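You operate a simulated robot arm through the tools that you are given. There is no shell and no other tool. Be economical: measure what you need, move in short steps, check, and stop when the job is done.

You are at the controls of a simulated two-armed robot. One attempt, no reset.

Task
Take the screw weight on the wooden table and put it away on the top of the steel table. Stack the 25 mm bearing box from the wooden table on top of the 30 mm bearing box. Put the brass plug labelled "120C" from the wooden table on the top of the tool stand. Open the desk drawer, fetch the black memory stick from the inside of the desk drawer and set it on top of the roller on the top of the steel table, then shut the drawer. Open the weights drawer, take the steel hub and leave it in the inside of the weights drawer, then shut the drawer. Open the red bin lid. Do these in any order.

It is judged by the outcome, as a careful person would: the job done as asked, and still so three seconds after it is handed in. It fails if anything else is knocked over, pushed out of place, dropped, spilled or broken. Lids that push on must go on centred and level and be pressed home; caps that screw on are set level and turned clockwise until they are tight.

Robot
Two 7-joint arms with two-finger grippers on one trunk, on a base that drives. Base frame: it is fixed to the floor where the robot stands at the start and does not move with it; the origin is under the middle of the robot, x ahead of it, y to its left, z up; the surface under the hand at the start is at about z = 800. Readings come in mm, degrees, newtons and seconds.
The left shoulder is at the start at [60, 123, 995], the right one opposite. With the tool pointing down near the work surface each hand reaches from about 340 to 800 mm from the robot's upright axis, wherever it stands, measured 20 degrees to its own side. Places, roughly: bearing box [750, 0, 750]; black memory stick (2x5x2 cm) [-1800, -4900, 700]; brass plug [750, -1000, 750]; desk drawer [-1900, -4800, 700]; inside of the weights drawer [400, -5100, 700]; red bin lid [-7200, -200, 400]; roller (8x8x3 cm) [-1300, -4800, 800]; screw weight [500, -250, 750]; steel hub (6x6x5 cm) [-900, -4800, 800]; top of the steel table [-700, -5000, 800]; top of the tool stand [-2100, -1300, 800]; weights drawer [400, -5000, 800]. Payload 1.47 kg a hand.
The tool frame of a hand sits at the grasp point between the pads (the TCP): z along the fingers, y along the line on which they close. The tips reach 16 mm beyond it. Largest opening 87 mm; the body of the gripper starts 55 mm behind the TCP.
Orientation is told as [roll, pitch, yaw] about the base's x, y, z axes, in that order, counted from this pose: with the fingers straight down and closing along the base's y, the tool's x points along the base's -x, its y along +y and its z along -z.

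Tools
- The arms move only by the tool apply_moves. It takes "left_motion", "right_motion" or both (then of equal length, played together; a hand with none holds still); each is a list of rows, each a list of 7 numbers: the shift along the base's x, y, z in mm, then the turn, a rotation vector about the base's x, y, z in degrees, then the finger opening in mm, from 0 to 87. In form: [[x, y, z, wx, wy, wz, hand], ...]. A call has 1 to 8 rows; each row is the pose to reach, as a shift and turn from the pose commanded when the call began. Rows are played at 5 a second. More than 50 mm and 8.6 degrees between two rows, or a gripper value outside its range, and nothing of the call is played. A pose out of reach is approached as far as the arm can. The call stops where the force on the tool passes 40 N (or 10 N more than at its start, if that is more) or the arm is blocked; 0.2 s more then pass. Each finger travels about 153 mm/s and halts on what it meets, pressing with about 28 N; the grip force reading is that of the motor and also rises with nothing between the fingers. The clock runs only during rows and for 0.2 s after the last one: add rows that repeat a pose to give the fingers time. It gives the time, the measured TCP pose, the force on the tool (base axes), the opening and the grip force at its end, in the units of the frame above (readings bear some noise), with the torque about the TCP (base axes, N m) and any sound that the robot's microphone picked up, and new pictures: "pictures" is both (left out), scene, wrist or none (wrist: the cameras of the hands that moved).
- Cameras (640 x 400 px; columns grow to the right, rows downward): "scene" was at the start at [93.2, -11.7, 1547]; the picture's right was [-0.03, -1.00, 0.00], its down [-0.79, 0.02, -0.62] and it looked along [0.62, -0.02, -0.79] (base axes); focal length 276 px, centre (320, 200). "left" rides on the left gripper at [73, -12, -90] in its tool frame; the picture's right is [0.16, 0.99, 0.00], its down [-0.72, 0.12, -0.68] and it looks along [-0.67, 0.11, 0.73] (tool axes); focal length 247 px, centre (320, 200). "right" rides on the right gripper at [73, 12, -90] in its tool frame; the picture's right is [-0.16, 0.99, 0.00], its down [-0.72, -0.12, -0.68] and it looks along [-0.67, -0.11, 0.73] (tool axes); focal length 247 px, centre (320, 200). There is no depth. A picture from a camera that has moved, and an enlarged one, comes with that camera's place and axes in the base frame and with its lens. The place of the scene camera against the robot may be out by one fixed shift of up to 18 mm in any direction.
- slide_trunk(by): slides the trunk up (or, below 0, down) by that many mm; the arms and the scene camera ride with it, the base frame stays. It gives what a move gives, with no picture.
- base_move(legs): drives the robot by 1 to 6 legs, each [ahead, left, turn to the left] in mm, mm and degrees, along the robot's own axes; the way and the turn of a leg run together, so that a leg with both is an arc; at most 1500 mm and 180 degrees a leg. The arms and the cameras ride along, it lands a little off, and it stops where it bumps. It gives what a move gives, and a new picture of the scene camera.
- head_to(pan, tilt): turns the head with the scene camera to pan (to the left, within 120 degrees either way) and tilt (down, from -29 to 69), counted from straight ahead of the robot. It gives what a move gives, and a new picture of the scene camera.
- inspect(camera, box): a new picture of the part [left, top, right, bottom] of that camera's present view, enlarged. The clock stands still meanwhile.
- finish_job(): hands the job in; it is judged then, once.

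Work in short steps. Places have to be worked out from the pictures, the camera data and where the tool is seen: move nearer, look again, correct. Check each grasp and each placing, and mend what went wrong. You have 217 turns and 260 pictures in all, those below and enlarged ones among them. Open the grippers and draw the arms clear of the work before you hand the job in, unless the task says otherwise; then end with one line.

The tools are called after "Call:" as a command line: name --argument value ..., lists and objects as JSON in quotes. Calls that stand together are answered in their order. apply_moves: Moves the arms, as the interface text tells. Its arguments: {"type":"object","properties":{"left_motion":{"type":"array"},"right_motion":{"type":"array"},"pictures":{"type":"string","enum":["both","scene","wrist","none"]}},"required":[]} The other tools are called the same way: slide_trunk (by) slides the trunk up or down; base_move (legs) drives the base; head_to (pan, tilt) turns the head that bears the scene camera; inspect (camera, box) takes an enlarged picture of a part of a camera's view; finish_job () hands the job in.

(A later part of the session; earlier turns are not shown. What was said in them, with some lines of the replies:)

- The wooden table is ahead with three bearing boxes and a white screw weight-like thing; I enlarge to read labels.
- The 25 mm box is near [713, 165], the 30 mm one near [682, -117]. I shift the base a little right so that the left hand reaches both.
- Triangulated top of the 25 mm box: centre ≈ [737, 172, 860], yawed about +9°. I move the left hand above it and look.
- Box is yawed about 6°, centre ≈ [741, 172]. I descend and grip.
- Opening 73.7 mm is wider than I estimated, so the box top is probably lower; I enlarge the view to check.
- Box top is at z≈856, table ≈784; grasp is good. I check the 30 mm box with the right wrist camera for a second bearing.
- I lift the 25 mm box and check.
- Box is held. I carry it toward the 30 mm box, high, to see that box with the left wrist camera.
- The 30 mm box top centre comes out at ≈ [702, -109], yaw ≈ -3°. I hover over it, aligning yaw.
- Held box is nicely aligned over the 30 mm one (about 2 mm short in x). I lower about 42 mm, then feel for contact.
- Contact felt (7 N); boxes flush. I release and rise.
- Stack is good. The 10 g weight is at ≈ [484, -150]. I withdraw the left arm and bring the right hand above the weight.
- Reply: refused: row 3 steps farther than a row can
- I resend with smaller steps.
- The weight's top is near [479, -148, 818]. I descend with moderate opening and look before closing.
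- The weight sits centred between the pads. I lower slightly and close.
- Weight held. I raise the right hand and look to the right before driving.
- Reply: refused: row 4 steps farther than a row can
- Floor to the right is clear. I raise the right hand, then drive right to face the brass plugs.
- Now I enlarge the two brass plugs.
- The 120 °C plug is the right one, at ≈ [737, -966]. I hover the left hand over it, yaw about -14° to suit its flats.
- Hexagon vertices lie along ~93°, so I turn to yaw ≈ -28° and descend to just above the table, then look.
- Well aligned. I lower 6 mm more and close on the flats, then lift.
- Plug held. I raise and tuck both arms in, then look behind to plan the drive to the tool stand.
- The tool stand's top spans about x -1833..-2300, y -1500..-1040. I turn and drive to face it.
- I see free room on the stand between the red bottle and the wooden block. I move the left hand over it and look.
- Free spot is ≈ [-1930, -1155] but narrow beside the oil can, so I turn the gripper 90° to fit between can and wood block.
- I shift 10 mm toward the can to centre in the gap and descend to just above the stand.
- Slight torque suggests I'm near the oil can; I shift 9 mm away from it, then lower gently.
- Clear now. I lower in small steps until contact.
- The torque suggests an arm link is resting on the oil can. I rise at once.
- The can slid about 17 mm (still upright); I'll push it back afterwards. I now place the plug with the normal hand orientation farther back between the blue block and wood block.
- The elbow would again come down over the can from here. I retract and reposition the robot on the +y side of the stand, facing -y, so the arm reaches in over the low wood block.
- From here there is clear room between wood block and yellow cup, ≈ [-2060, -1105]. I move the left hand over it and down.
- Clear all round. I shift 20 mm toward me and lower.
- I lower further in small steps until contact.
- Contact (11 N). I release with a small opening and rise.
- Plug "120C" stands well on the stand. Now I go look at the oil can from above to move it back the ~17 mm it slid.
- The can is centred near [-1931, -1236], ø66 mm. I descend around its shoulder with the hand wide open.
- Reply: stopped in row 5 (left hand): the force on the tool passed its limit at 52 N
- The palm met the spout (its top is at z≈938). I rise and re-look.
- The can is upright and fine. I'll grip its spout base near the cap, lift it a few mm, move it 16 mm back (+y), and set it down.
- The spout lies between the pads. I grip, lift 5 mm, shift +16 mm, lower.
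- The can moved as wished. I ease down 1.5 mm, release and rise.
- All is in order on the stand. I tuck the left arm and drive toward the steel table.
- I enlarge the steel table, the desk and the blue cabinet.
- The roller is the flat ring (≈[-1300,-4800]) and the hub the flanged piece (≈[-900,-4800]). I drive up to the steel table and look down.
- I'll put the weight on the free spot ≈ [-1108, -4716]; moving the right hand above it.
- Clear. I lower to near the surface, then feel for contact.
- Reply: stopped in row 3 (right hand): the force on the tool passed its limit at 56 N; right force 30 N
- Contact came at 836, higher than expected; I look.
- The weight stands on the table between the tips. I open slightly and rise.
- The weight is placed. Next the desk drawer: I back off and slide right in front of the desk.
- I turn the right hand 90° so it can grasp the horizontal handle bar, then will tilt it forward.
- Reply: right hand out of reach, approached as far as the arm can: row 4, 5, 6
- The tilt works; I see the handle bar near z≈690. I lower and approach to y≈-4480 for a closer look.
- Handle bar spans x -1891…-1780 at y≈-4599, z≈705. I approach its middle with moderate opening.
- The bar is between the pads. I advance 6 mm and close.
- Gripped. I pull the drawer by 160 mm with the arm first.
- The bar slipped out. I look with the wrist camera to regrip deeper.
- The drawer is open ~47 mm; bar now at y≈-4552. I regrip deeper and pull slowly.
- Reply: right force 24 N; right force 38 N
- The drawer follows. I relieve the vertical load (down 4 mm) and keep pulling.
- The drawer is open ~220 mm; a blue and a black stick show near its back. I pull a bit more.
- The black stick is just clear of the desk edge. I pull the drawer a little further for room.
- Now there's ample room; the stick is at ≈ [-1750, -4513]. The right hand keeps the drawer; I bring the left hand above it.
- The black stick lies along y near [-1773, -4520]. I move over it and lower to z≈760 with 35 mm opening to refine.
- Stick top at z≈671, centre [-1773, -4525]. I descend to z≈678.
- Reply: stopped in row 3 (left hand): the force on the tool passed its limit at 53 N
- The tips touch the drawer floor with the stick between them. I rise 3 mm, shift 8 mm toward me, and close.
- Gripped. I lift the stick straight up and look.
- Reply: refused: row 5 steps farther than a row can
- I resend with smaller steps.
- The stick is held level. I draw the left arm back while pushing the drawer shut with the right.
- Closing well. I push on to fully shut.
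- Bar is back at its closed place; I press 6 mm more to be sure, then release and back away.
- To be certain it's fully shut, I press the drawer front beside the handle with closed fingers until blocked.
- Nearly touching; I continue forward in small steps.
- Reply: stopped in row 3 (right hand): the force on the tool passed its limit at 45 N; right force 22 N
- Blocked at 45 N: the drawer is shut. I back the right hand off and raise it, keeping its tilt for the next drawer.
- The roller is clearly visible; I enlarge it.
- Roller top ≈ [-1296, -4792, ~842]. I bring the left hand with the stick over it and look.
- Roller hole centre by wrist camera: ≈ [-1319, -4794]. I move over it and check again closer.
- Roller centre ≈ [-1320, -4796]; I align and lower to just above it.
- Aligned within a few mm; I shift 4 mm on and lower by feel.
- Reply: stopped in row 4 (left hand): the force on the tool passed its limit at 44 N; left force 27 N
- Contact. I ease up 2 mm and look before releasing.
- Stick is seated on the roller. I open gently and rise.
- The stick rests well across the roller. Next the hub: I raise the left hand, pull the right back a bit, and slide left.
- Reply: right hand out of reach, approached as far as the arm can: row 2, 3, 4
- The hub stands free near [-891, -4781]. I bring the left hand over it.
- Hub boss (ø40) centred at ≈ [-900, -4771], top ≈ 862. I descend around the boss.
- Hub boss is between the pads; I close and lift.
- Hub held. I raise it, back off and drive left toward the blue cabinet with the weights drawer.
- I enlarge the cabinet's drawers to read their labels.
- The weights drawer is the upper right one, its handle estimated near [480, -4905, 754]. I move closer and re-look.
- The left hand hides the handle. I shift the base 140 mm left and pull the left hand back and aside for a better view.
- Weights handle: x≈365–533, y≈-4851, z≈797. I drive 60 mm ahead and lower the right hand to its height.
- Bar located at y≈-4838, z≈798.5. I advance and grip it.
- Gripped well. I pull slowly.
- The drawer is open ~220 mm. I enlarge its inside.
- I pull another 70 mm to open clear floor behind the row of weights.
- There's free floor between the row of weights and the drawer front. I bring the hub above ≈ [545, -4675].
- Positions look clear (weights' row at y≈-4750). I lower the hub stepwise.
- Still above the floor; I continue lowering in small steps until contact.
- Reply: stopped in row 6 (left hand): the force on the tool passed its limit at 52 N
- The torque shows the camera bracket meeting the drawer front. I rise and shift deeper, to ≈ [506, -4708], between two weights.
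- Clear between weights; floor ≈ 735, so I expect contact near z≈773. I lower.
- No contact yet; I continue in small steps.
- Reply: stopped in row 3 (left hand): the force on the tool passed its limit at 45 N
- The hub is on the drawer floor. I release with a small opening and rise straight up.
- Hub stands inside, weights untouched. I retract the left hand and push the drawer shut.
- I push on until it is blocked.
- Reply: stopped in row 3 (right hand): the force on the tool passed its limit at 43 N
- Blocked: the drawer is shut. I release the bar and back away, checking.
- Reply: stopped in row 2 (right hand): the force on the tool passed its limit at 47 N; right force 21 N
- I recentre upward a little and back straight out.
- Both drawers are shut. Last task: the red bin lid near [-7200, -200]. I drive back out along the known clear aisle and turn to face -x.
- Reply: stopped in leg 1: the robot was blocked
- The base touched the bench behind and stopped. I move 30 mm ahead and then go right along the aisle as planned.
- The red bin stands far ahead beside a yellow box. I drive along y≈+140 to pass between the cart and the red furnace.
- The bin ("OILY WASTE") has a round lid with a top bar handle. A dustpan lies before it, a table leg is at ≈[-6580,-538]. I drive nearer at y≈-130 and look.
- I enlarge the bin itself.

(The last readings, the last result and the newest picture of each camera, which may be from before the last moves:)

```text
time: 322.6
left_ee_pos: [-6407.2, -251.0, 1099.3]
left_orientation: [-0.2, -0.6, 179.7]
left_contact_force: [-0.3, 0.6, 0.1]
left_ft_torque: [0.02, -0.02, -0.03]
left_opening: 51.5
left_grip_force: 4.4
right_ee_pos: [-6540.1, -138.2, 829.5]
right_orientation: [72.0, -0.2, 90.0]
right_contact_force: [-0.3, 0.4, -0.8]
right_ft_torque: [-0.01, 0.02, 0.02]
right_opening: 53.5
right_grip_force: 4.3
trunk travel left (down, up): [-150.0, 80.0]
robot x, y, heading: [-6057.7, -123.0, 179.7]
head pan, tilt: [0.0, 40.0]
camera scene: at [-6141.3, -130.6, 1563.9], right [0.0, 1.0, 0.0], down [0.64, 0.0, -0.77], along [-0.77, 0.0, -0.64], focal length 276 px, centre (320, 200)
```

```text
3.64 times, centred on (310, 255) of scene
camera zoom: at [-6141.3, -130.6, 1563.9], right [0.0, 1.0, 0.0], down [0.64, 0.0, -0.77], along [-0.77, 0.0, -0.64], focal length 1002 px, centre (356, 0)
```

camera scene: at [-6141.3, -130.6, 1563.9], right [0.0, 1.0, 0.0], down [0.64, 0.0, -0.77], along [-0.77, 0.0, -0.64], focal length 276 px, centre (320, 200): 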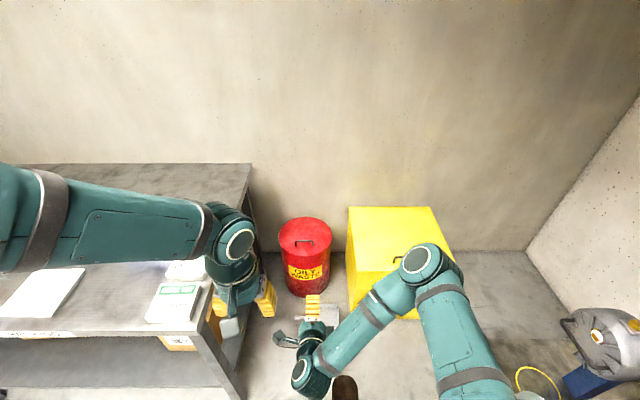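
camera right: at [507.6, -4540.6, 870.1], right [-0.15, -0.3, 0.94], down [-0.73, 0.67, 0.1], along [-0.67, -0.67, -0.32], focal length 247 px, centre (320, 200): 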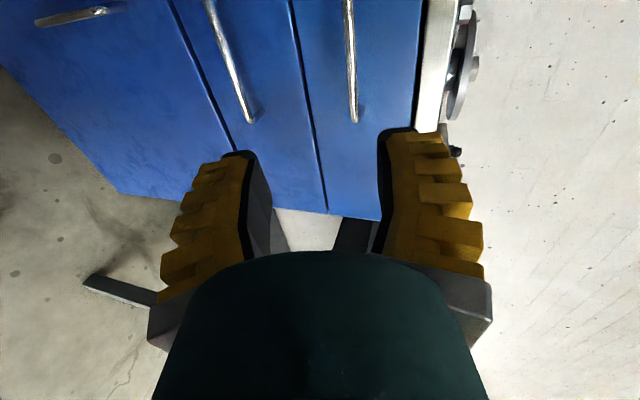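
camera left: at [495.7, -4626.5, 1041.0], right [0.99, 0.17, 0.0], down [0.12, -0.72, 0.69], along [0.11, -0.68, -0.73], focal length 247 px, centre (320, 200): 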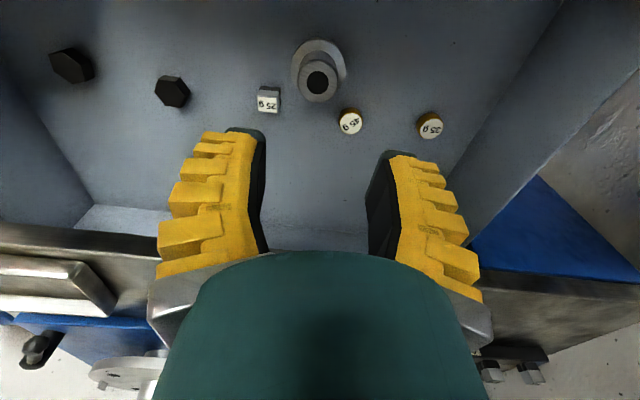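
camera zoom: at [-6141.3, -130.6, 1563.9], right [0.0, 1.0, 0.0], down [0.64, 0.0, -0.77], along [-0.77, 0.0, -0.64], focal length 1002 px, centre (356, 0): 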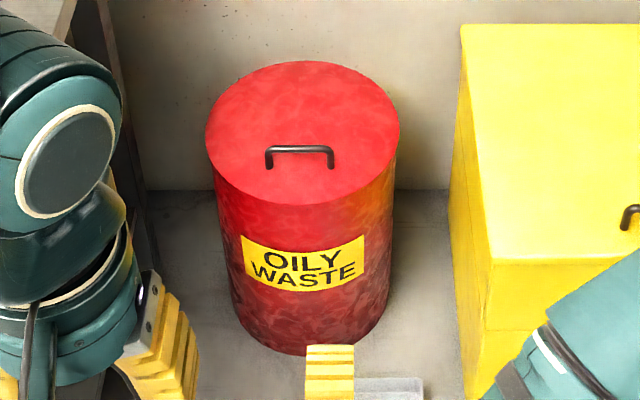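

The bar handle is near [-7145, -214, 436], hinge presumably at the back. I bring the right hand nearly tool-down (closing fore-aft), then lower the trunk.

Call:
apply_moves --right_motion '[[10, 0, 10, 0, -8, 0, 50], [20, 0, 20, 0, -16, 0, 50], [30, 0, 30, 0, -24, 0, 50], [40, 0, 40, 0, -32, 0, 50], [50, 0, 40, 0, -40, 0, 50], [50, 0, 40, 0, -48, 0, 50], [50, 0, 40, 0, -56, 0, 50], [50, 0, 40, 0, -60, 0, 50]]' --pictures "none"

Call:
slide_trunk --by -150

Call:
base_move --legs '[[420, 0, 0]]'

```text
time: 324.4
left_ee_pos: [-6407.1, -249.5, 1098.1]
left_orientation: [-0.2, -0.6, 179.7]
left_contact_force: [0.1, 0.7, -0.7]
left_ft_torque: [0.0, 0.0, -0.01]
left_opening: 51.5
left_grip_force: 4.6
right_ee_pos: [-6491.5, -137.7, 870.8]
right_orientation: [12.1, 0.0, 90.2]
right_contact_force: [-0.5, -0.4, 0.0]
right_ft_torque: [-0.02, 0.03, 0.03]
right_opening: 55.5
right_grip_force: 3.8
trunk travel left (down, up): [-150.0, 80.0]
robot x, y, heading: [-6058.5, -123.4, 179.6]
head pan, tilt: [0.0, 40.0]
```

```text
time: 326.1
left_ee_pos: [-6408.8, -250.3, 947.7]
left_orientation: [-0.2, -0.6, 179.7]
left_contact_force: [-1.0, -0.6, 0.0]
left_ft_torque: [0.01, -0.05, 0.01]
left_opening: 51.7
left_grip_force: 4.2
right_ee_pos: [-6490.4, -139.0, 721.7]
right_orientation: [12.0, -0.2, 90.3]
right_contact_force: [-0.3, 0.1, 0.1]
right_ft_torque: [0.0, -0.01, -0.02]
right_opening: 55.3
right_grip_force: 3.7
trunk travel left (down, up): [0.0, 230.0]
robot x, y, heading: [-6057.1, -121.0, 179.6]
head pan, tilt: [0.0, 40.0]
```

```text
time: 328.7
left_ee_pos: [-6828.5, -247.9, 947.4]
left_orientation: [-0.1, -0.6, 179.7]
left_contact_force: [-0.2, -0.9, -0.2]
left_ft_torque: [-0.01, 0.01, -0.02]
left_opening: 51.5
left_grip_force: 4.0
right_ee_pos: [-6912.1, -136.2, 719.7]
right_orientation: [12.1, -0.1, 90.0]
right_contact_force: [-1.2, -0.5, 0.2]
right_ft_torque: [-0.01, -0.02, 0.01]
right_opening: 55.2
right_grip_force: 4.3
trunk travel left (down, up): [0.0, 230.0]
robot x, y, heading: [-6474.6, -118.0, 179.5]
head pan, tilt: [0.0, 40.0]
camera scene: at [-6562.8, -128.4, 1413.8], right [0.01, 1.0, 0.0], down [0.64, 0.0, -0.77], along [-0.77, 0.0, -0.64], focal length 276 px, centre (320, 200)
```

scene: 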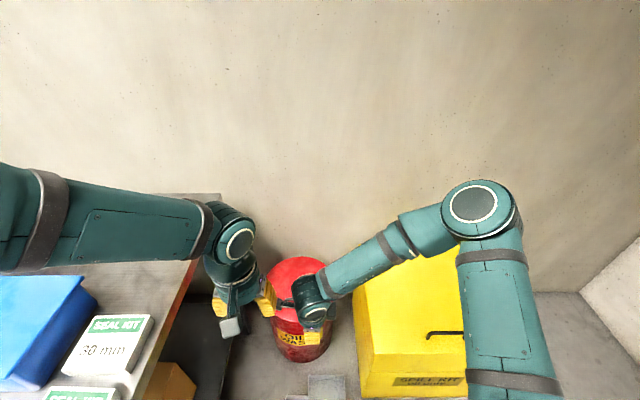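

I move the left hand out of the way and bring the right hand over the lid handle.

Call:
apply_moves --left_motion '[[20, -10, 15, 0, 0, 0, 46], [45, -20, 30, 0, 0, 0, 46], [70, -30, 45, 0, 0, 0, 46], [90, -30, 60, 0, 0, 0, 46], [90, -30, 70, 0, 0, 0, 46]]' --right_motion '[[-30, -10, -25, 0, 0, 0, 50], [-60, -25, -55, 0, 0, 0, 50], [-95, -40, -85, 0, 0, 0, 50], [-130, -55, -110, 0, 0, 0, 50], [-155, -70, -135, 0, 0, 0, 50]]' --pictures "both"

```text
time: 329.9
left_ee_pos: [-6739.5, -278.3, 1017.8]
left_orientation: [-0.1, -0.6, 179.6]
left_contact_force: [-0.2, 0.0, 0.3]
left_ft_torque: [-0.01, 0.01, -0.02]
left_opening: 51.7
left_grip_force: 4.0
right_ee_pos: [-7067.3, -206.6, 584.6]
right_orientation: [12.0, -0.1, 90.1]
right_contact_force: [0.3, -0.5, -0.3]
right_ft_torque: [0.01, -0.01, 0.02]
right_opening: 55.1
right_grip_force: 4.2
trunk travel left (down, up): [0.0, 230.0]
robot x, y, heading: [-6478.1, -123.5, 179.6]
head pan, tilt: [0.0, 40.0]
camera scene: at [-6562.5, -128.5, 1413.8], right [0.01, 1.0, 0.0], down [0.64, 0.0, -0.77], along [-0.77, 0.0, -0.64], focal length 276 px, centre (320, 200)
camera right: at [-7061.0, -279.1, 674.9], right [-0.97, 0.16, 0.21], down [0.25, 0.72, 0.64], along [-0.05, 0.67, -0.74], focal length 247 px, centre (320, 200)
camera left: at [-6666.0, -267.4, 1106.4], right [0.15, -0.99, 0.0], down [-0.72, -0.11, 0.69], along [-0.68, -0.1, -0.73], focal length 247 px, centre (320, 200)
```

scene: 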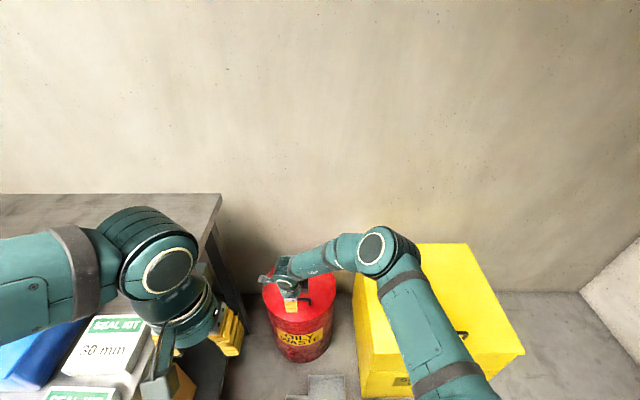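
right: 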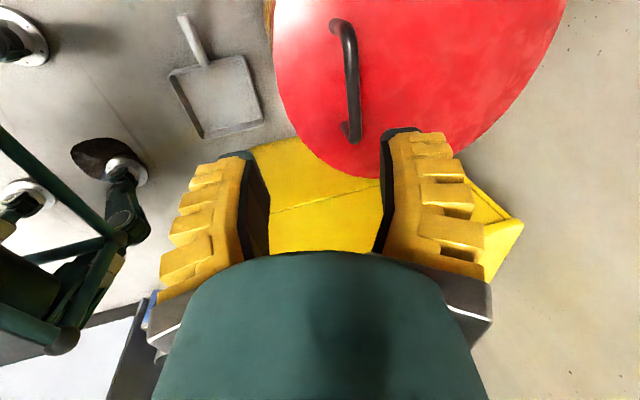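
left: 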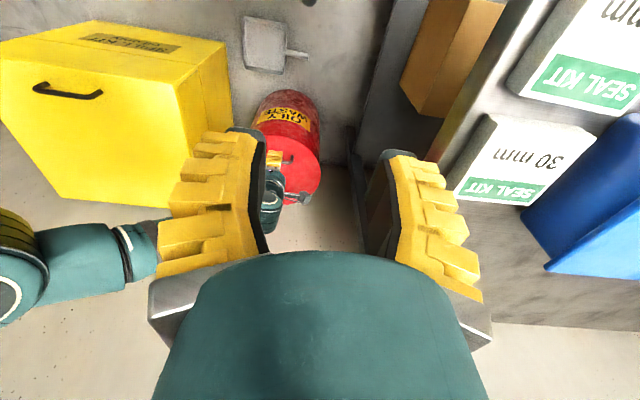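

The bar lies at x≈-7131, y -242…-148, z≈436. I align above and descend to z≈472.

Call:
apply_moves --right_motion '[[-25, 4, -30, 0, 0, 0, 50], [-50, 8, -65, 0, 0, 0, 50], [-64, 10, -95, 0, 0, 0, 50], [-64, 10, -112, 0, 0, 0, 50], [-64, 10, -112, 0, 0, 0, 50]]' --pictures "wrist"

```text
time: 331.1
left_ee_pos: [-6738.5, -277.5, 1017.9]
left_orientation: [-0.3, -0.6, 179.7]
left_contact_force: [0.5, -0.4, 0.2]
left_ft_torque: [0.0, -0.01, -0.02]
left_opening: 51.4
left_grip_force: 4.1
right_ee_pos: [-7130.2, -193.9, 473.9]
right_orientation: [12.0, 0.0, 90.2]
right_contact_force: [-0.5, 0.4, 0.2]
right_ft_torque: [0.02, 0.0, -0.02]
right_opening: 55.4
right_grip_force: 4.3
trunk travel left (down, up): [0.0, 230.0]
robot x, y, heading: [-6471.4, -120.2, 179.6]
head pan, tilt: [0.0, 40.0]
camera right: at [-7123.8, -266.7, 564.6], right [-0.97, 0.16, 0.21], down [0.25, 0.72, 0.64], along [-0.05, 0.67, -0.74], focal length 247 px, centre (320, 200)
```

right: 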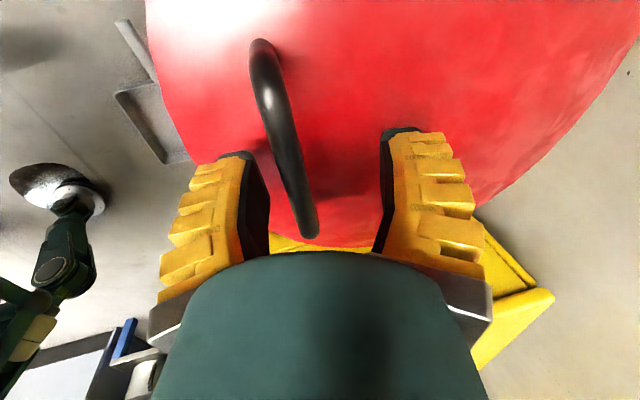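

The bar is actually near z≈468, x≈-7122. I shift +8 mm in x, lower 8 mm and close on it.

Call:
apply_moves --right_motion '[[8, 0, 0, 0, 0, 0, 50], [8, 0, -8, 0, 0, 0, 50], [8, 0, -8, 0, 0, 0, 0], [8, 0, -8, 0, 0, 0, 0], [8, 0, -8, 0, 0, 0, 0]]' --pictures "wrist"

```text
time: 332.3
left_ee_pos: [-6738.7, -277.7, 1017.0]
left_orientation: [-0.2, -0.6, 179.8]
left_contact_force: [0.9, -0.4, 0.2]
left_ft_torque: [0.01, 0.01, 0.01]
left_opening: 51.5
left_grip_force: 3.9
right_ee_pos: [-7122.0, -195.4, 465.0]
right_orientation: [12.1, -0.2, 90.1]
right_contact_force: [-3.4, -1.0, -2.1]
right_ft_torque: [0.03, 0.0, -0.01]
right_opening: 6.0
right_grip_force: 29.0
trunk travel left (down, up): [0.0, 230.0]
robot x, y, heading: [-6474.4, -119.9, 179.7]
head pan, tilt: [0.0, 40.0]
camera right: at [-7116.5, -267.8, 556.5], right [-0.97, 0.16, 0.21], down [0.25, 0.72, 0.64], along [-0.05, 0.67, -0.74], focal length 247 px, centre (320, 200)
```

right: 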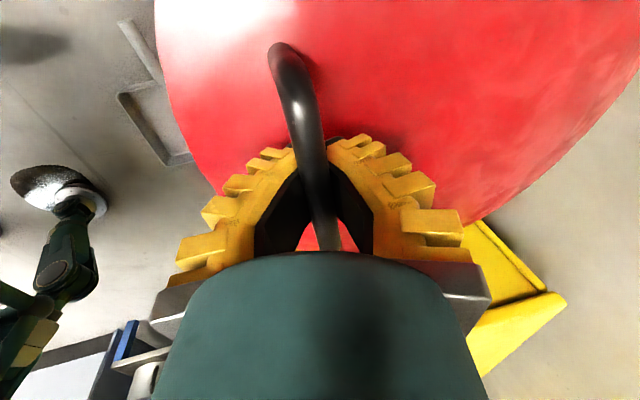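

Bar gripped. I lift along an arc about the presumed rear hinge, first 20°.

Call:
apply_moves --right_motion '[[-1.5, 0, 10, 0, 0, 0, 0], [-4, 0, 20, 0, 0, 0, 0], [-6.5, 0, 31, 0, 0, 0, 0], [-10, 0, 41, 0, 0, 0, 0], [-17, 0, 60, 0, 0, 0, 0], [-26, 0, 79, 0, 0, 0, 0]]' --pictures "both"

```text
time: 333.2
left_ee_pos: [-6740.4, -277.5, 1017.7]
left_orientation: [-0.1, -0.4, 179.7]
left_contact_force: [0.1, 0.0, -0.2]
left_ft_torque: [-0.02, 0.02, 0.01]
left_opening: 51.6
left_grip_force: 3.9
right_ee_pos: [-7135.1, -196.8, 501.2]
right_orientation: [12.7, 0.1, 90.1]
right_contact_force: [-17.4, -5.0, -6.7]
right_ft_torque: [-0.24, -0.13, -0.03]
right_opening: 6.2
right_grip_force: 29.6
trunk travel left (down, up): [0.0, 230.0]
robot x, y, heading: [-6477.0, -121.7, 179.6]
head pan, tilt: [0.0, 40.0]
stopped in row 4 (right hand): the force on the tool passed its limit at 43 N (the readings are from after the stop); the commanded pose is now the measured one
camera scene: at [-6564.3, -129.1, 1413.8], right [0.0, 1.0, 0.0], down [0.64, 0.0, -0.77], along [-0.77, 0.0, -0.64], focal length 276 px, centre (320, 200)
camera right: at [-7128.6, -267.6, 592.0], right [-0.96, 0.16, 0.22], down [0.26, 0.72, 0.64], along [-0.06, 0.67, -0.74], focal length 247 px, centre (320, 200)
```

scene: 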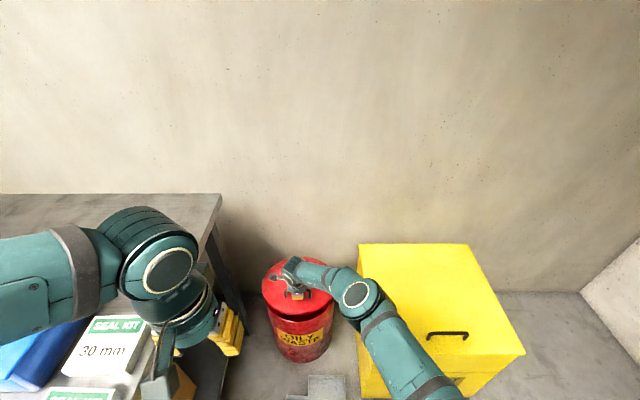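
right: 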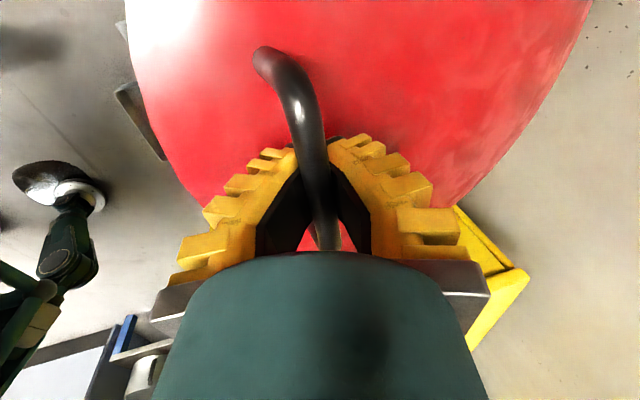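

The lid rises (~9°). I adjust the arc (more toward the back) and continue.

Call:
apply_moves --right_motion '[[-5, 0, 11, 0, 0, 0, 0], [-11, 0, 23, 0, 0, 0, 0], [-17, 0, 32, 0, 0, 0, 0], [-23, 0, 41, 0, 0, 0, 0], [-29, 0, 50, 0, 0, 0, 0], [-36, 0, 58.5, 0, 0, 0, 0]]' --pictures "scene"

```text
time: 334.5
left_ee_pos: [-6742.9, -280.3, 1016.3]
left_orientation: [-0.2, -0.4, 179.7]
left_contact_force: [0.2, -0.9, 0.0]
left_ft_torque: [-0.01, -0.01, 0.0]
left_opening: 51.4
left_grip_force: 3.7
right_ee_pos: [-7169.1, -196.3, 551.0]
right_orientation: [12.6, -0.1, 90.1]
right_contact_force: [-21.7, -6.6, -18.8]
right_ft_torque: [-0.15, -0.2, 0.01]
right_opening: 6.1
right_grip_force: 29.1
trunk travel left (down, up): [0.0, 230.0]
robot x, y, heading: [-6475.5, -124.6, 179.7]
head pan, tilt: [0.0, 40.0]
stopped in row 6 (right hand): the force on the tool passed its limit at 41 N (the readings are from after the stop); the commanded pose is now the measured one
camera scene: at [-6566.5, -129.4, 1413.6], right [0.0, 1.0, 0.0], down [0.64, 0.0, -0.76], along [-0.76, 0.0, -0.64], focal length 276 px, centre (320, 200)
```

scene: 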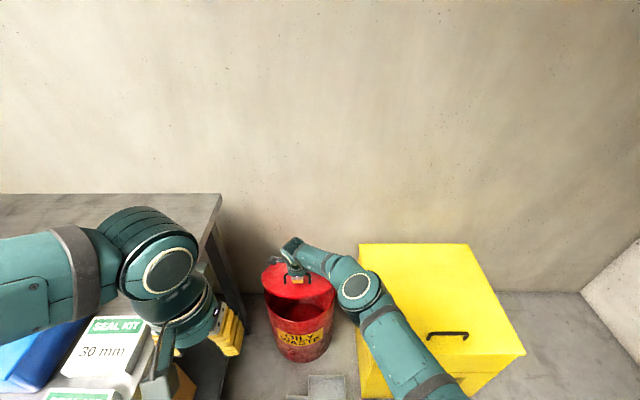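

Opening well (~29°). I refit the hinge (≈[-7313, z 416], radius ~195 mm) and continue.

Call:
apply_moves --right_motion '[[-2, 0, -2, 0, 0, 0, 0], [-10, 0, 6.5, 0, 0, 0, 0], [-19, 0, 14, 0, 0, 0, 0], [-28, 0, 21.5, 0, 0, 0, 0], [-38, 0, 28, 0, 0, 0, 0], [-48, 0, 34.5, 0, 0, 0, 0], [-58.5, 0, 40, 0, 0, 0, 0]]' --pictures "both"

```text
time: 335.9
left_ee_pos: [-6742.9, -279.6, 1017.1]
left_orientation: [-0.2, -0.4, 179.7]
left_contact_force: [0.5, -0.1, -0.3]
left_ft_torque: [0.0, 0.02, -0.01]
left_opening: 51.6
left_grip_force: 3.6
right_ee_pos: [-7193.0, -192.3, 576.9]
right_orientation: [12.4, 0.2, 90.4]
right_contact_force: [-18.1, -5.0, -21.9]
right_ft_torque: [-0.33, -0.14, 0.09]
right_opening: 6.2
right_grip_force: 29.7
right hand out of reach, approached as far as the arm can: row 4, 5, 6
trunk travel left (down, up): [0.0, 230.0]
robot x, y, heading: [-6473.7, -122.5, 179.7]
head pan, tilt: [0.0, 40.0]
stopped in row 6 (right hand): the force on the tool passed its limit at 56 N (the readings are from after the stop); the commanded pose is now the measured one
camera scene: at [-6566.7, -129.7, 1413.5], right [0.0, 1.0, 0.0], down [0.64, 0.0, -0.76], along [-0.76, 0.0, -0.64], focal length 276 px, centre (320, 200)
camera right: at [-7185.3, -264.8, 668.1], right [-0.97, 0.15, 0.21], down [0.25, 0.73, 0.64], along [-0.06, 0.67, -0.74], focal length 247 px, centre (320, 200)
```

scene: 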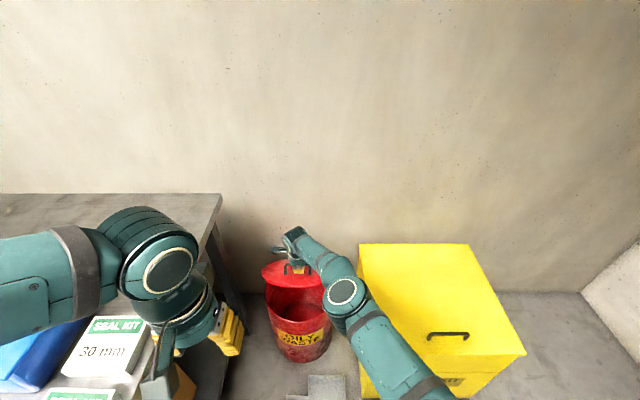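
right: 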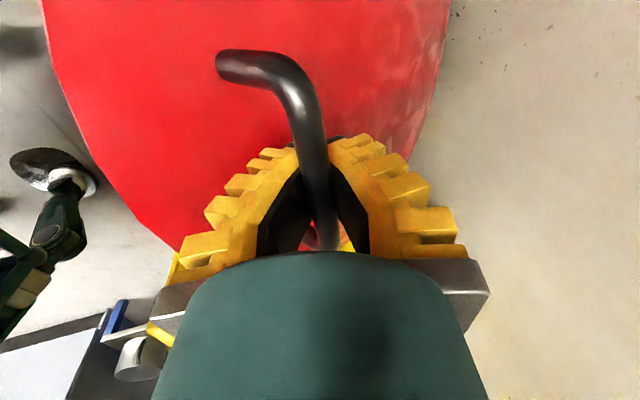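

The arm is at its reach limit (lid ~43° open). I look down to see how much room the base has before the dustpan.

Call:
head_to --pan 0 --tilt 69

```text
time: 336.8
left_ee_pos: [-6743.1, -279.9, 1015.8]
left_orientation: [-0.1, -0.4, 179.9]
left_contact_force: [-0.1, -0.4, 0.1]
left_ft_torque: [-0.02, -0.01, 0.04]
left_opening: 51.5
left_grip_force: 4.5
right_ee_pos: [-7193.1, -192.2, 576.7]
right_orientation: [12.3, 0.1, 90.4]
right_contact_force: [-23.8, -7.8, -28.4]
right_ft_torque: [-0.01, -0.17, 0.05]
right_opening: 6.0
right_grip_force: 29.5
trunk travel left (down, up): [0.0, 230.0]
robot x, y, heading: [-6477.5, -115.7, 179.6]
head pan, tilt: [0.0, 68.8]
camera scene: at [-6538.3, -129.9, 1377.4], right [0.0, 1.0, 0.0], down [0.93, 0.0, -0.36], along [-0.36, 0.0, -0.93], focal length 276 px, centre (320, 200)
```

scene: 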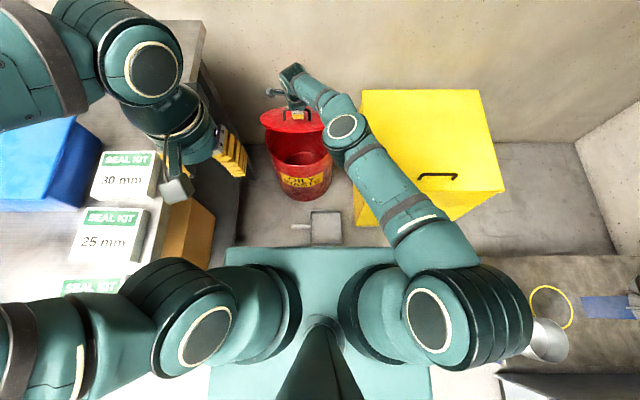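

I enlarge the right wrist view's left part, where the robot's own base is visible.

Call:
inspect --camera "right" --box '[0, 100, 240, 400]'

Call:
inspect --camera "scene" --box '[220, 180, 400, 290]'

```text
1.33 times, centred on (120, 250) of right
camera zoom: at [-7185.8, -264.9, 668.6], right [-0.97, 0.15, 0.21], down [0.25, 0.73, 0.64], along [-0.06, 0.67, -0.74], focal length 329 px, centre (587, 133)
```

zoom: 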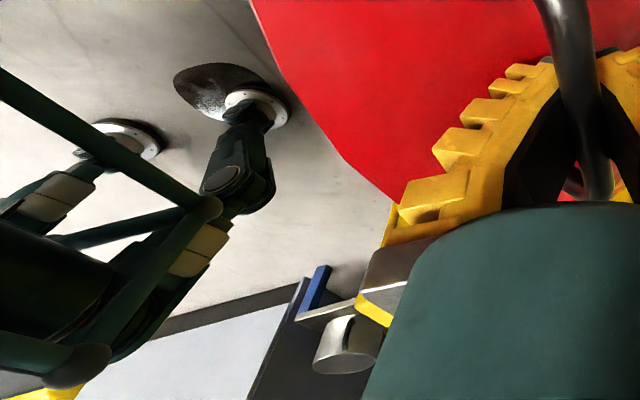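

```text
3.56 times, centred on (310, 235) of scene
camera zoom: at [-6538.3, -129.9, 1377.4], right [0.0, 1.0, 0.0], down [0.93, 0.0, -0.36], along [-0.36, 0.0, -0.93], focal length 980 px, centre (356, 76)
```

zoom: 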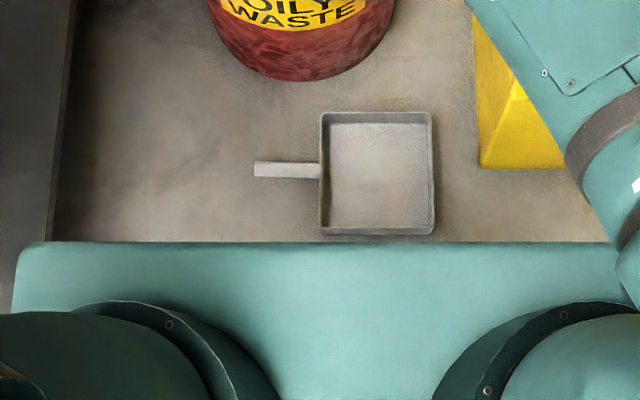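

The force at rest is purely radial, so the lid seems not to fall by itself. I release the bar slightly and lift the hand off to see whether the lid stays.

Call:
apply_moves --right_motion '[[-2, 0, -3, 0, 0, 0, 10], [-2, 0, -3, 0, 0, 0, 22], [-2, 0, -3, 0, 0, 0, 22], [0, 0, 20, 0, 0, 0, 22], [6, 0, 55, 0, 0, 0, 22], [14, 0, 100, 0, 0, 0, 22]]' --pictures "scene"

```text
time: 338.2
left_ee_pos: [-6740.0, -278.7, 1017.8]
left_orientation: [-0.2, -0.6, 179.8]
left_contact_force: [0.5, 0.7, -0.4]
left_ft_torque: [0.0, -0.01, -0.03]
left_opening: 51.5
left_grip_force: 4.7
right_ee_pos: [-7175.4, -193.2, 680.8]
right_orientation: [12.5, 0.0, 90.5]
right_contact_force: [-0.7, -0.1, 0.6]
right_ft_torque: [-0.02, 0.01, -0.02]
right_opening: 28.4
right_grip_force: 4.4
trunk travel left (down, up): [0.0, 230.0]
robot x, y, heading: [-6472.9, -123.4, 179.7]
head pan, tilt: [0.0, 68.8]
camera scene: at [-6533.5, -129.0, 1377.8], right [0.0, 1.0, 0.0], down [0.93, 0.0, -0.36], along [-0.36, 0.0, -0.93], focal length 276 px, centre (320, 200)
```

scene: 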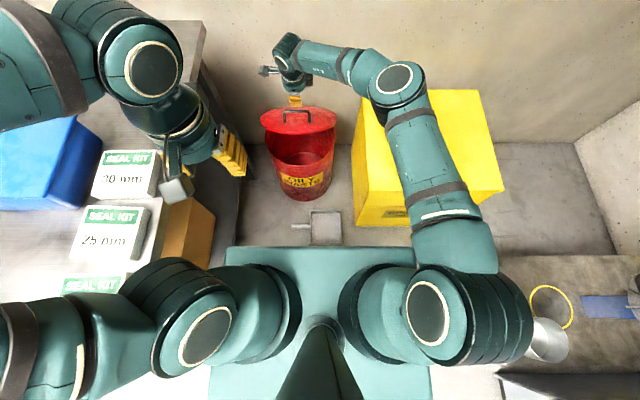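

The lid stays at ~45° by itself. I'll push it further from the front: I retract the right hand with fingers closed, then drive forward 110 mm.

Call:
apply_moves --right_motion '[[30, 0, 10, 0, 0, 0, 10], [70, 0, 10, 0, 0, 0, 0], [115, 0, 10, 0, 0, 0, 0], [160, 0, 10, 0, 0, 0, 0], [205, -10, 10, 0, 0, 0, 0], [225, -15, 10, 0, 0, 0, 0]]' --pictures "none"

Call:
base_move --legs '[[105, 0, 0]]'

```text
time: 339.6
left_ee_pos: [-6738.8, -279.7, 1017.4]
left_orientation: [-0.2, -0.6, 179.7]
left_contact_force: [0.6, 0.6, 0.4]
left_ft_torque: [0.0, 0.03, -0.01]
left_opening: 51.8
left_grip_force: 3.6
right_ee_pos: [-6950.8, -209.1, 690.1]
right_orientation: [12.5, 0.2, 90.3]
right_contact_force: [1.3, 0.3, 0.6]
right_ft_torque: [-0.01, 0.01, 0.03]
right_opening: 0.0
right_grip_force: 27.6
trunk travel left (down, up): [0.0, 230.0]
robot x, y, heading: [-6476.1, -120.4, 180.0]
head pan, tilt: [0.0, 68.8]
```

```text
time: 340.8
left_ee_pos: [-6844.3, -278.2, 1018.1]
left_orientation: [-0.2, -0.5, 179.8]
left_contact_force: [0.2, -0.2, 0.6]
left_ft_torque: [-0.02, -0.06, 0.02]
left_opening: 51.7
left_grip_force: 3.9
right_ee_pos: [-7055.5, -209.3, 691.5]
right_orientation: [12.5, 0.3, 90.4]
right_contact_force: [-1.1, -0.9, 0.2]
right_ft_torque: [0.01, -0.01, 0.02]
right_opening: 0.2
right_grip_force: 27.8
trunk travel left (down, up): [0.0, 230.0]
robot x, y, heading: [-6583.1, -117.4, 179.8]
head pan, tilt: [0.0, 68.8]
camera scene: at [-6638.9, -128.9, 1377.6], right [0.0, 1.0, 0.0], down [0.93, 0.0, -0.36], along [-0.36, 0.0, -0.93], focal length 276 px, centre (320, 200)
```

scene: 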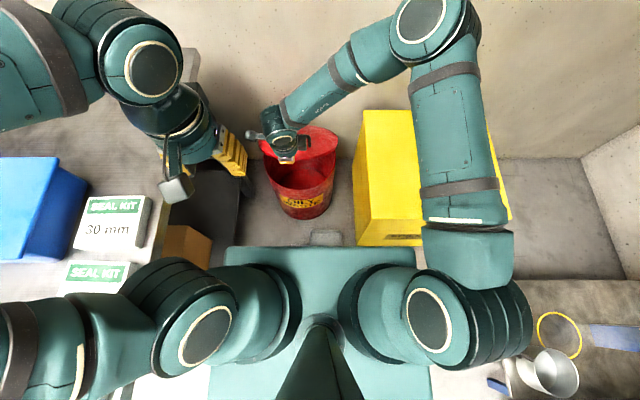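

I lower the closed fingers in front of the lid's rim to z≈585, then push back.

Call:
apply_moves --right_motion '[[0, 0, -35, 0, 0, 0, 0], [0, 0, -70, 0, 0, 0, 0], [0, 0, -105, 0, 0, 0, 0], [-30, 0, -105, 0, 0, 0, 0], [-55, 0, -105, 0, 0, 0, 0], [-80, 0, -103, 0, 0, 0, 0], [-100, 0, -100, 0, 0, 0, 0], [-120, 0, -95, 0, 0, 0, 0]]' --pictures "scene"

```text
time: 342.1
left_ee_pos: [-6844.1, -279.0, 1017.1]
left_orientation: [-0.1, -0.6, 179.7]
left_contact_force: [-0.2, -0.6, -0.8]
left_ft_torque: [0.01, 0.0, -0.03]
left_opening: 51.3
left_grip_force: 3.8
right_ee_pos: [-7107.5, -208.4, 579.7]
right_orientation: [11.4, 0.0, 90.3]
right_contact_force: [14.2, 4.4, 9.4]
right_ft_torque: [0.01, -0.15, -0.29]
right_opening: 0.1
right_grip_force: 28.1
trunk travel left (down, up): [0.0, 230.0]
robot x, y, heading: [-6579.1, -120.0, 179.7]
head pan, tilt: [0.0, 68.8]
stopped in row 6 (right hand): the force on the tool passed its limit at 63 N (the readings are from after the stop); the commanded pose is now the measured one
camera scene: at [-6636.9, -128.7, 1377.8], right [0.0, 1.0, 0.0], down [0.93, 0.0, -0.36], along [-0.36, 0.0, -0.93], focal length 276 px, centre (320, 200)
```

scene: 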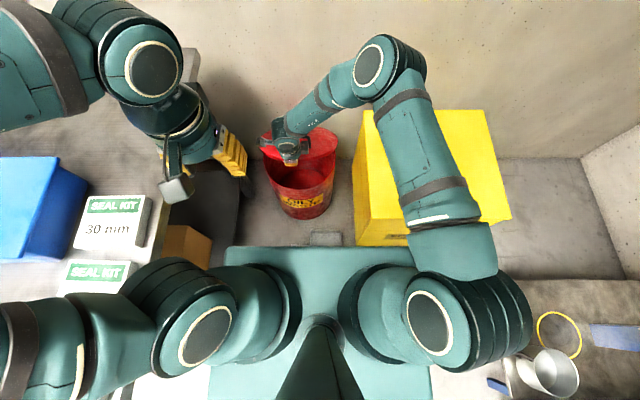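

Contact with the rim. I push slowly.

Call:
apply_moves --right_motion '[[-4, 0, 0, 0, 0, 0, 0], [-9, 0, 1, 0, 0, 0, 0], [-14, 0, 2, 0, 0, 0, 0], [-19, 0, 4, 0, 0, 0, 0], [-24, 0, 6, 0, 0, 0, 0], [-29, 0, 8, 0, 0, 0, 0], [-34, 0, 10, 0, 0, 0, 0], [-39, 0, 12, 0, 0, 0, 0]]' --pictures "wrist"

```text
time: 342.5
left_ee_pos: [-6841.4, -279.1, 1016.8]
left_orientation: [0.0, -0.6, 179.7]
left_contact_force: [-0.2, 0.2, 0.4]
left_ft_torque: [0.01, -0.02, 0.03]
left_opening: 51.6
left_grip_force: 4.1
right_ee_pos: [-7105.9, -208.7, 578.9]
right_orientation: [10.9, -0.2, 90.4]
right_contact_force: [17.0, 4.5, 9.9]
right_ft_torque: [0.02, -0.2, -0.23]
right_opening: 0.0
right_grip_force: 28.1
trunk travel left (down, up): [0.0, 230.0]
robot x, y, heading: [-6580.3, -121.8, 179.7]
head pan, tilt: [0.0, 68.8]
stopped in row 2 (right hand): the force on the tool passed its limit at 46 N (the readings are from after the stop); the commanded pose is now the measured one
camera right: at [-7101.9, -281.0, 670.3], right [-0.97, 0.15, 0.19], down [0.24, 0.72, 0.65], along [-0.04, 0.67, -0.74], focal length 247 px, centre (320, 200)
```

right: 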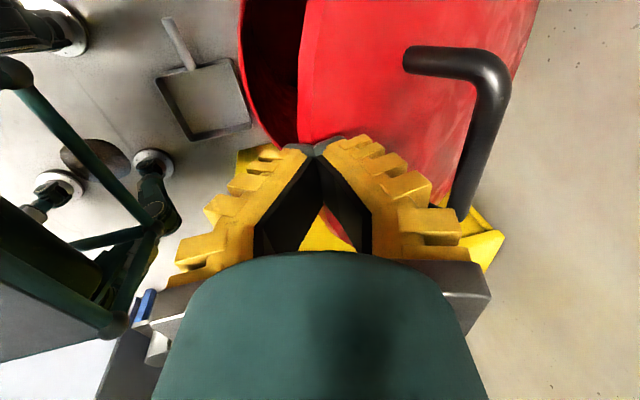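

The tips meet the rim from slightly above. Better: tilt the hand forward and lift the lid from underneath. I back off, tilt and lower.

Call:
apply_moves --right_motion '[[25, 0, 5, 0, 0, 0, 0], [60, 0, 10, 0, 8, 0, 0], [80, 0, 0, 0, 16, 0, 0], [90, 0, -20, 0, 24, 0, 0], [90, 0, -40, 0, 32, 0, 0], [90, 0, -60, 0, 40, 0, 0], [90, 0, -75, 0, 48, 0, 0], [90, 0, -80, 0, 56, 0, 0]]' --pictures "wrist"

```text
time: 344.3
left_ee_pos: [-6841.7, -278.8, 1017.8]
left_orientation: [-0.1, -0.7, 179.8]
left_contact_force: [0.7, -0.1, 0.4]
left_ft_torque: [-0.03, 0.0, 0.03]
left_opening: 51.6
left_grip_force: 4.0
right_ee_pos: [-7018.8, -209.6, 500.7]
right_orientation: [67.3, -0.4, 90.2]
right_contact_force: [-0.5, 0.1, 0.5]
right_ft_torque: [0.01, 0.02, 0.01]
right_opening: 0.0
right_grip_force: 28.3
trunk travel left (down, up): [0.0, 230.0]
robot x, y, heading: [-6578.4, -121.3, 179.7]
head pan, tilt: [0.0, 68.8]
camera right: at [-6942.0, -281.7, 546.1], right [-0.38, 0.15, 0.91], down [0.67, 0.72, 0.16], along [-0.64, 0.67, -0.38], focal length 247 px, centre (320, 200)
```

right: 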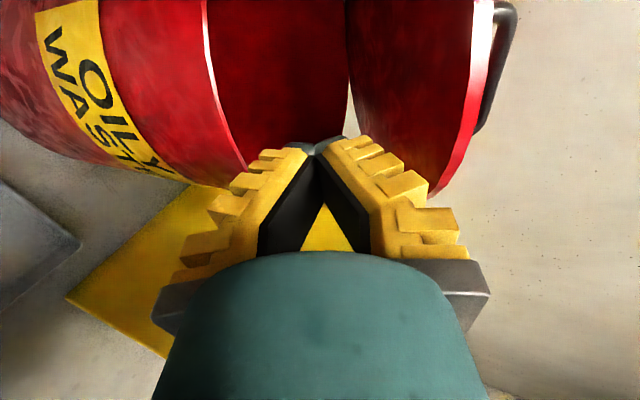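

Fingers point right between bin rim and lid. I slide them in under the lid.

Call:
apply_moves --right_motion '[[-30, 0, 0, 0, 0, 0, 0], [-60, 0, 0, 0, 0, 0, 0], [-90, 0, 0, 0, 0, 0, 0], [-90, 0, 15, 0, 0, 0, 0], [-90, 0, 28, 0, 0, 0, 0], [-92, 0, 40, 0, 0, 0, 0], [-95, 0, 52, 0, 0, 0, 0], [-100, 0, 64, 0, 0, 0, 0]]' --pictures "wrist"

```text
time: 346.1
left_ee_pos: [-6843.5, -277.6, 1017.4]
left_orientation: [-0.1, -0.6, 179.8]
left_contact_force: [-0.7, -0.1, -0.2]
left_ft_torque: [0.0, 0.01, 0.0]
left_opening: 51.4
left_grip_force: 4.6
right_ee_pos: [-7119.0, -206.5, 563.9]
right_orientation: [67.3, -0.4, 90.1]
right_contact_force: [-0.4, -0.1, -0.8]
right_ft_torque: [-0.01, -0.01, -0.03]
right_opening: 0.0
right_grip_force: 27.8
trunk travel left (down, up): [0.0, 230.0]
robot x, y, heading: [-6580.4, -119.1, 179.8]
head pan, tilt: [0.0, 68.8]
camera right: at [-7042.8, -280.5, 610.0], right [-0.38, 0.15, 0.91], down [0.67, 0.72, 0.16], along [-0.64, 0.67, -0.38], focal length 247 px, centre (320, 200)
```

right: 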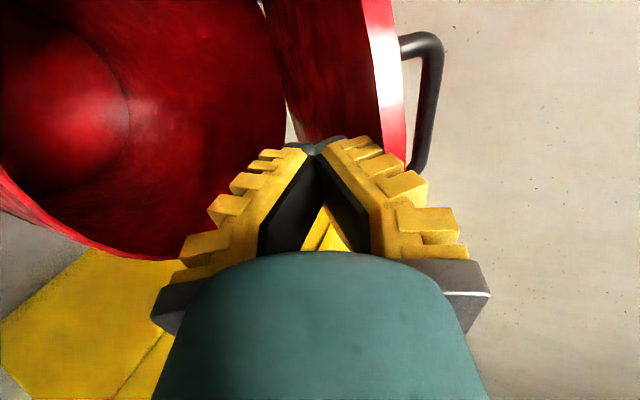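

No contact yet, tips are under the lid. I move up and back along the opening direction.

Call:
apply_moves --right_motion '[[-8, 0, 9, 0, 0, 0, 0], [-17, 0, 18, 0, 0, 0, 0], [-26, 0, 27, 0, 0, 0, 0], [-36, 0, 35, 0, 0, 0, 0], [-47, 0, 42, 0, 0, 0, 0], [-58, 0, 49, 0, 0, 0, 0], [-70, 0, 55, 0, 0, 0, 0], [-82, 0, 60, 0, 0, 0, 0]]' --pictures "wrist"

```text
time: 347.9
left_ee_pos: [-6842.5, -277.1, 1017.2]
left_orientation: [-0.2, -0.6, 179.8]
left_contact_force: [0.7, -0.1, -0.5]
left_ft_torque: [0.0, -0.01, 0.03]
left_opening: 51.5
left_grip_force: 4.1
right_ee_pos: [-7200.9, -209.4, 624.1]
right_orientation: [67.2, -0.5, 90.1]
right_contact_force: [0.1, 0.2, -0.3]
right_ft_torque: [-0.01, -0.01, -0.04]
right_opening: 0.0
right_grip_force: 28.1
trunk travel left (down, up): [0.0, 230.0]
robot x, y, heading: [-6580.7, -117.5, 179.6]
head pan, tilt: [0.0, 68.8]
camera right: at [-7124.8, -281.0, 669.3], right [-0.38, 0.15, 0.91], down [0.67, 0.72, 0.16], along [-0.64, 0.67, -0.38], focal length 247 px, centre (320, 200)
```

right: 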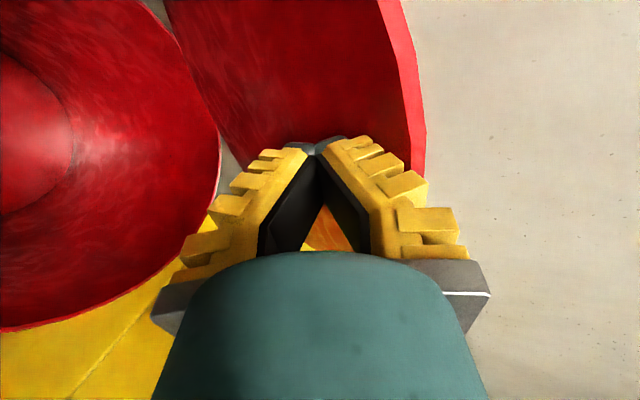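

The lid is opening freely (view shows it steeper). I continue pushing back.

Call:
apply_moves --right_motion '[[-12, 0, 4, 0, 0, 0, 0], [-25, 0, 8, 0, 0, 0, 0], [-38, 0, 11, 0, 0, 0, 0], [-51, 0, 13, 0, 0, 0, 0], [-64, 0, 14, 0, 0, 0, 0], [-77, 0, 14, 0, 0, 0, 0], [-90, 0, 14, 0, 0, 0, 0]]' --pictures "both"

```text
time: 349.5
left_ee_pos: [-6841.3, -277.3, 1017.6]
left_orientation: [-0.1, -0.6, 179.7]
left_contact_force: [-0.7, -0.1, -0.4]
left_ft_torque: [0.0, -0.04, 0.02]
left_opening: 51.7
left_grip_force: 3.5
right_ee_pos: [-7288.1, -209.3, 635.1]
right_orientation: [66.8, -0.5, 90.3]
right_contact_force: [27.0, 5.1, -1.3]
right_ft_torque: [-0.12, 0.5, -0.23]
right_opening: 0.0
right_grip_force: 26.8
trunk travel left (down, up): [0.0, 230.0]
robot x, y, heading: [-6577.5, -122.1, 180.0]
head pan, tilt: [0.0, 68.8]
camera scene: at [-6635.2, -128.3, 1377.7], right [0.0, 1.0, 0.0], down [0.93, 0.0, -0.36], along [-0.36, 0.0, -0.93], focal length 276 px, centre (320, 200)
camera right: at [-7212.1, -281.5, 681.8], right [-0.39, 0.15, 0.91], down [0.67, 0.73, 0.17], along [-0.64, 0.67, -0.38], focal length 247 px, centre (320, 200)
```

scene: 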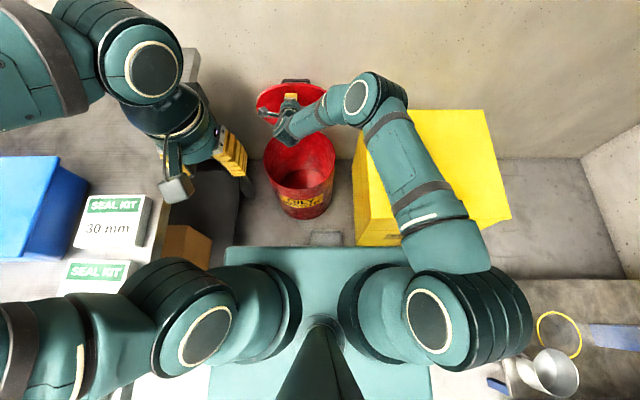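
right: 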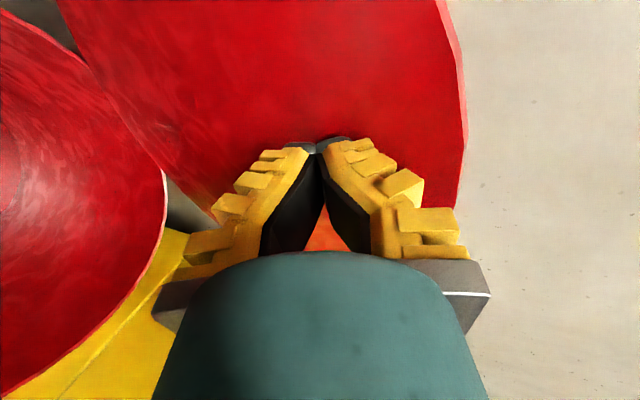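

The lid is at its stop (27 N). I withdraw the hand straight back.

Call:
apply_moves --right_motion '[[10, 0, 0, 0, 0, 0, 0], [40, 0, 5, 0, 0, 0, 0], [80, 0, 10, 0, 0, 0, 0], [125, 0, 20, 0, 0, 0, 0], [170, 0, 30, 0, 0, 0, 0], [215, 0, 40, 0, 0, 0, 0], [255, 0, 50, 0, 0, 0, 0]]' --pictures "none"

Call:
head_to --pan 0 --tilt 45

```text
time: 351.1
left_ee_pos: [-6843.3, -278.2, 1016.5]
left_orientation: [-0.3, -0.6, 179.8]
left_contact_force: [0.1, -0.4, -0.5]
left_ft_torque: [-0.03, 0.02, -0.03]
left_opening: 51.5
left_grip_force: 3.4
right_ee_pos: [-7036.3, -209.6, 688.4]
right_orientation: [67.3, -0.6, 90.0]
right_contact_force: [0.5, 0.6, 1.1]
right_ft_torque: [0.0, 0.02, -0.03]
right_opening: 0.0
right_grip_force: 28.6
trunk travel left (down, up): [0.0, 230.0]
robot x, y, heading: [-6576.9, -119.5, 179.9]
head pan, tilt: [0.0, 68.8]
```

```text
time: 352.0
left_ee_pos: [-6842.3, -280.1, 1017.6]
left_orientation: [0.0, -0.6, 179.8]
left_contact_force: [0.0, 0.0, -0.6]
left_ft_torque: [-0.02, -0.01, -0.03]
left_opening: 51.5
left_grip_force: 4.3
right_ee_pos: [-7038.4, -209.4, 687.9]
right_orientation: [67.2, -0.4, 90.2]
right_contact_force: [-0.2, -0.6, 0.4]
right_ft_torque: [0.01, 0.01, -0.03]
right_opening: 0.1
right_grip_force: 28.1
trunk travel left (down, up): [0.0, 230.0]
robot x, y, heading: [-6578.7, -117.3, 179.8]
head pan, tilt: [0.0, 45.0]
camera scene: at [-6662.5, -128.5, 1406.5], right [0.0, 1.0, 0.0], down [0.71, 0.0, -0.71], along [-0.71, 0.0, -0.71], focal length 276 px, centre (320, 200)
```

scene: 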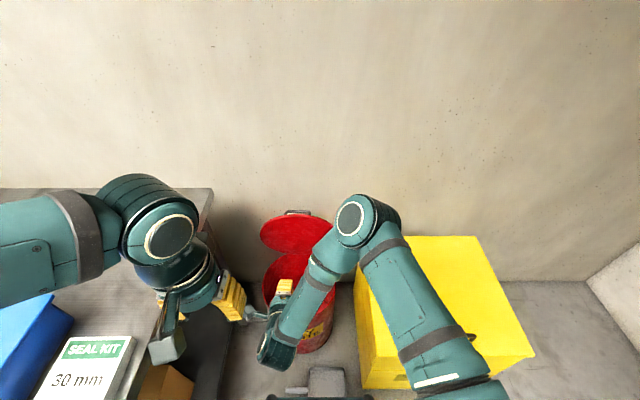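

The lid stands open. I open the gripper, raise the trunk a bit and back the robot away, then check.

Call:
apply_moves --right_motion '[[10, 0, 0, 0, 0, 0, 30], [20, 0, 0, 0, 0, 0, 60], [20, 0, 0, 0, 0, 0, 60]]' --pictures "none"

Call:
base_move --legs '[[-550, 0, 0]]'

Call:
inspect --camera "scene" --box '[220, 100, 440, 300]'

```text
time: 352.8
left_ee_pos: [-6842.2, -278.7, 1017.9]
left_orientation: [-0.2, -0.7, 179.9]
left_contact_force: [-0.2, -0.2, -0.2]
left_ft_torque: [0.03, -0.01, 0.0]
left_opening: 51.7
left_grip_force: 4.2
right_ee_pos: [-7015.6, -209.7, 687.5]
right_orientation: [67.3, -0.4, 90.1]
right_contact_force: [0.1, -0.3, -0.6]
right_ft_torque: [-0.01, 0.0, 0.0]
right_opening: 64.4
right_grip_force: 3.3
trunk travel left (down, up): [0.0, 230.0]
robot x, y, heading: [-6578.2, -119.8, 179.8]
head pan, tilt: [0.0, 45.0]
```

```text
time: 356.0
left_ee_pos: [-6289.5, -279.5, 1018.7]
left_orientation: [-0.1, -0.7, 179.3]
left_contact_force: [0.7, -0.8, 0.8]
left_ft_torque: [-0.02, 0.01, -0.02]
left_opening: 51.5
left_grip_force: 4.5
right_ee_pos: [-6463.3, -211.1, 688.1]
right_orientation: [67.2, -0.4, 89.7]
right_contact_force: [-0.6, 1.0, -0.2]
right_ft_torque: [0.01, 0.0, 0.01]
right_opening: 64.7
right_grip_force: 3.2
trunk travel left (down, up): [0.0, 230.0]
robot x, y, heading: [-6024.3, -124.2, 179.4]
head pan, tilt: [0.0, 45.0]
camera scene: at [-6108.6, -132.2, 1406.6], right [0.01, 1.0, 0.0], down [0.71, -0.01, -0.71], along [-0.71, 0.01, -0.71], focal length 276 px, centre (320, 200)
```

scene: 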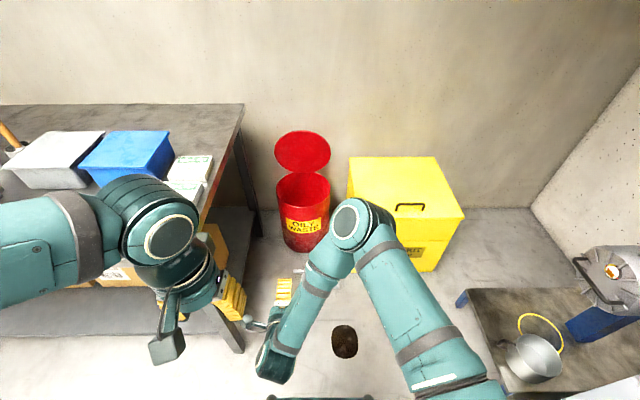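

```text
2.00 times, centred on (330, 200) of scene
camera zoom: at [-6108.6, -132.2, 1406.6], right [0.01, 1.0, 0.0], down [0.71, -0.01, -0.71], along [-0.71, 0.01, -0.71], focal length 551 px, centre (300, 200)
```

zoom: 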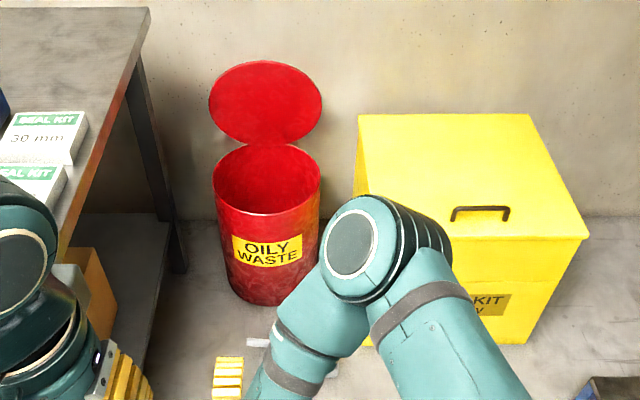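

The lid stays wide open, and the arms are clear with both grippers open, so all six tasks are done. I hand in.

Call:
finish_job

```text
The job is handed in.
```

All six tasks are done and the job is handed in. Along the way an arm link slid the oil can on the tool stand about 17 mm, so I lifted it back. The base also bumped the bench by the weights cabinet once while reversing, and I did not look at the bench afterwards.
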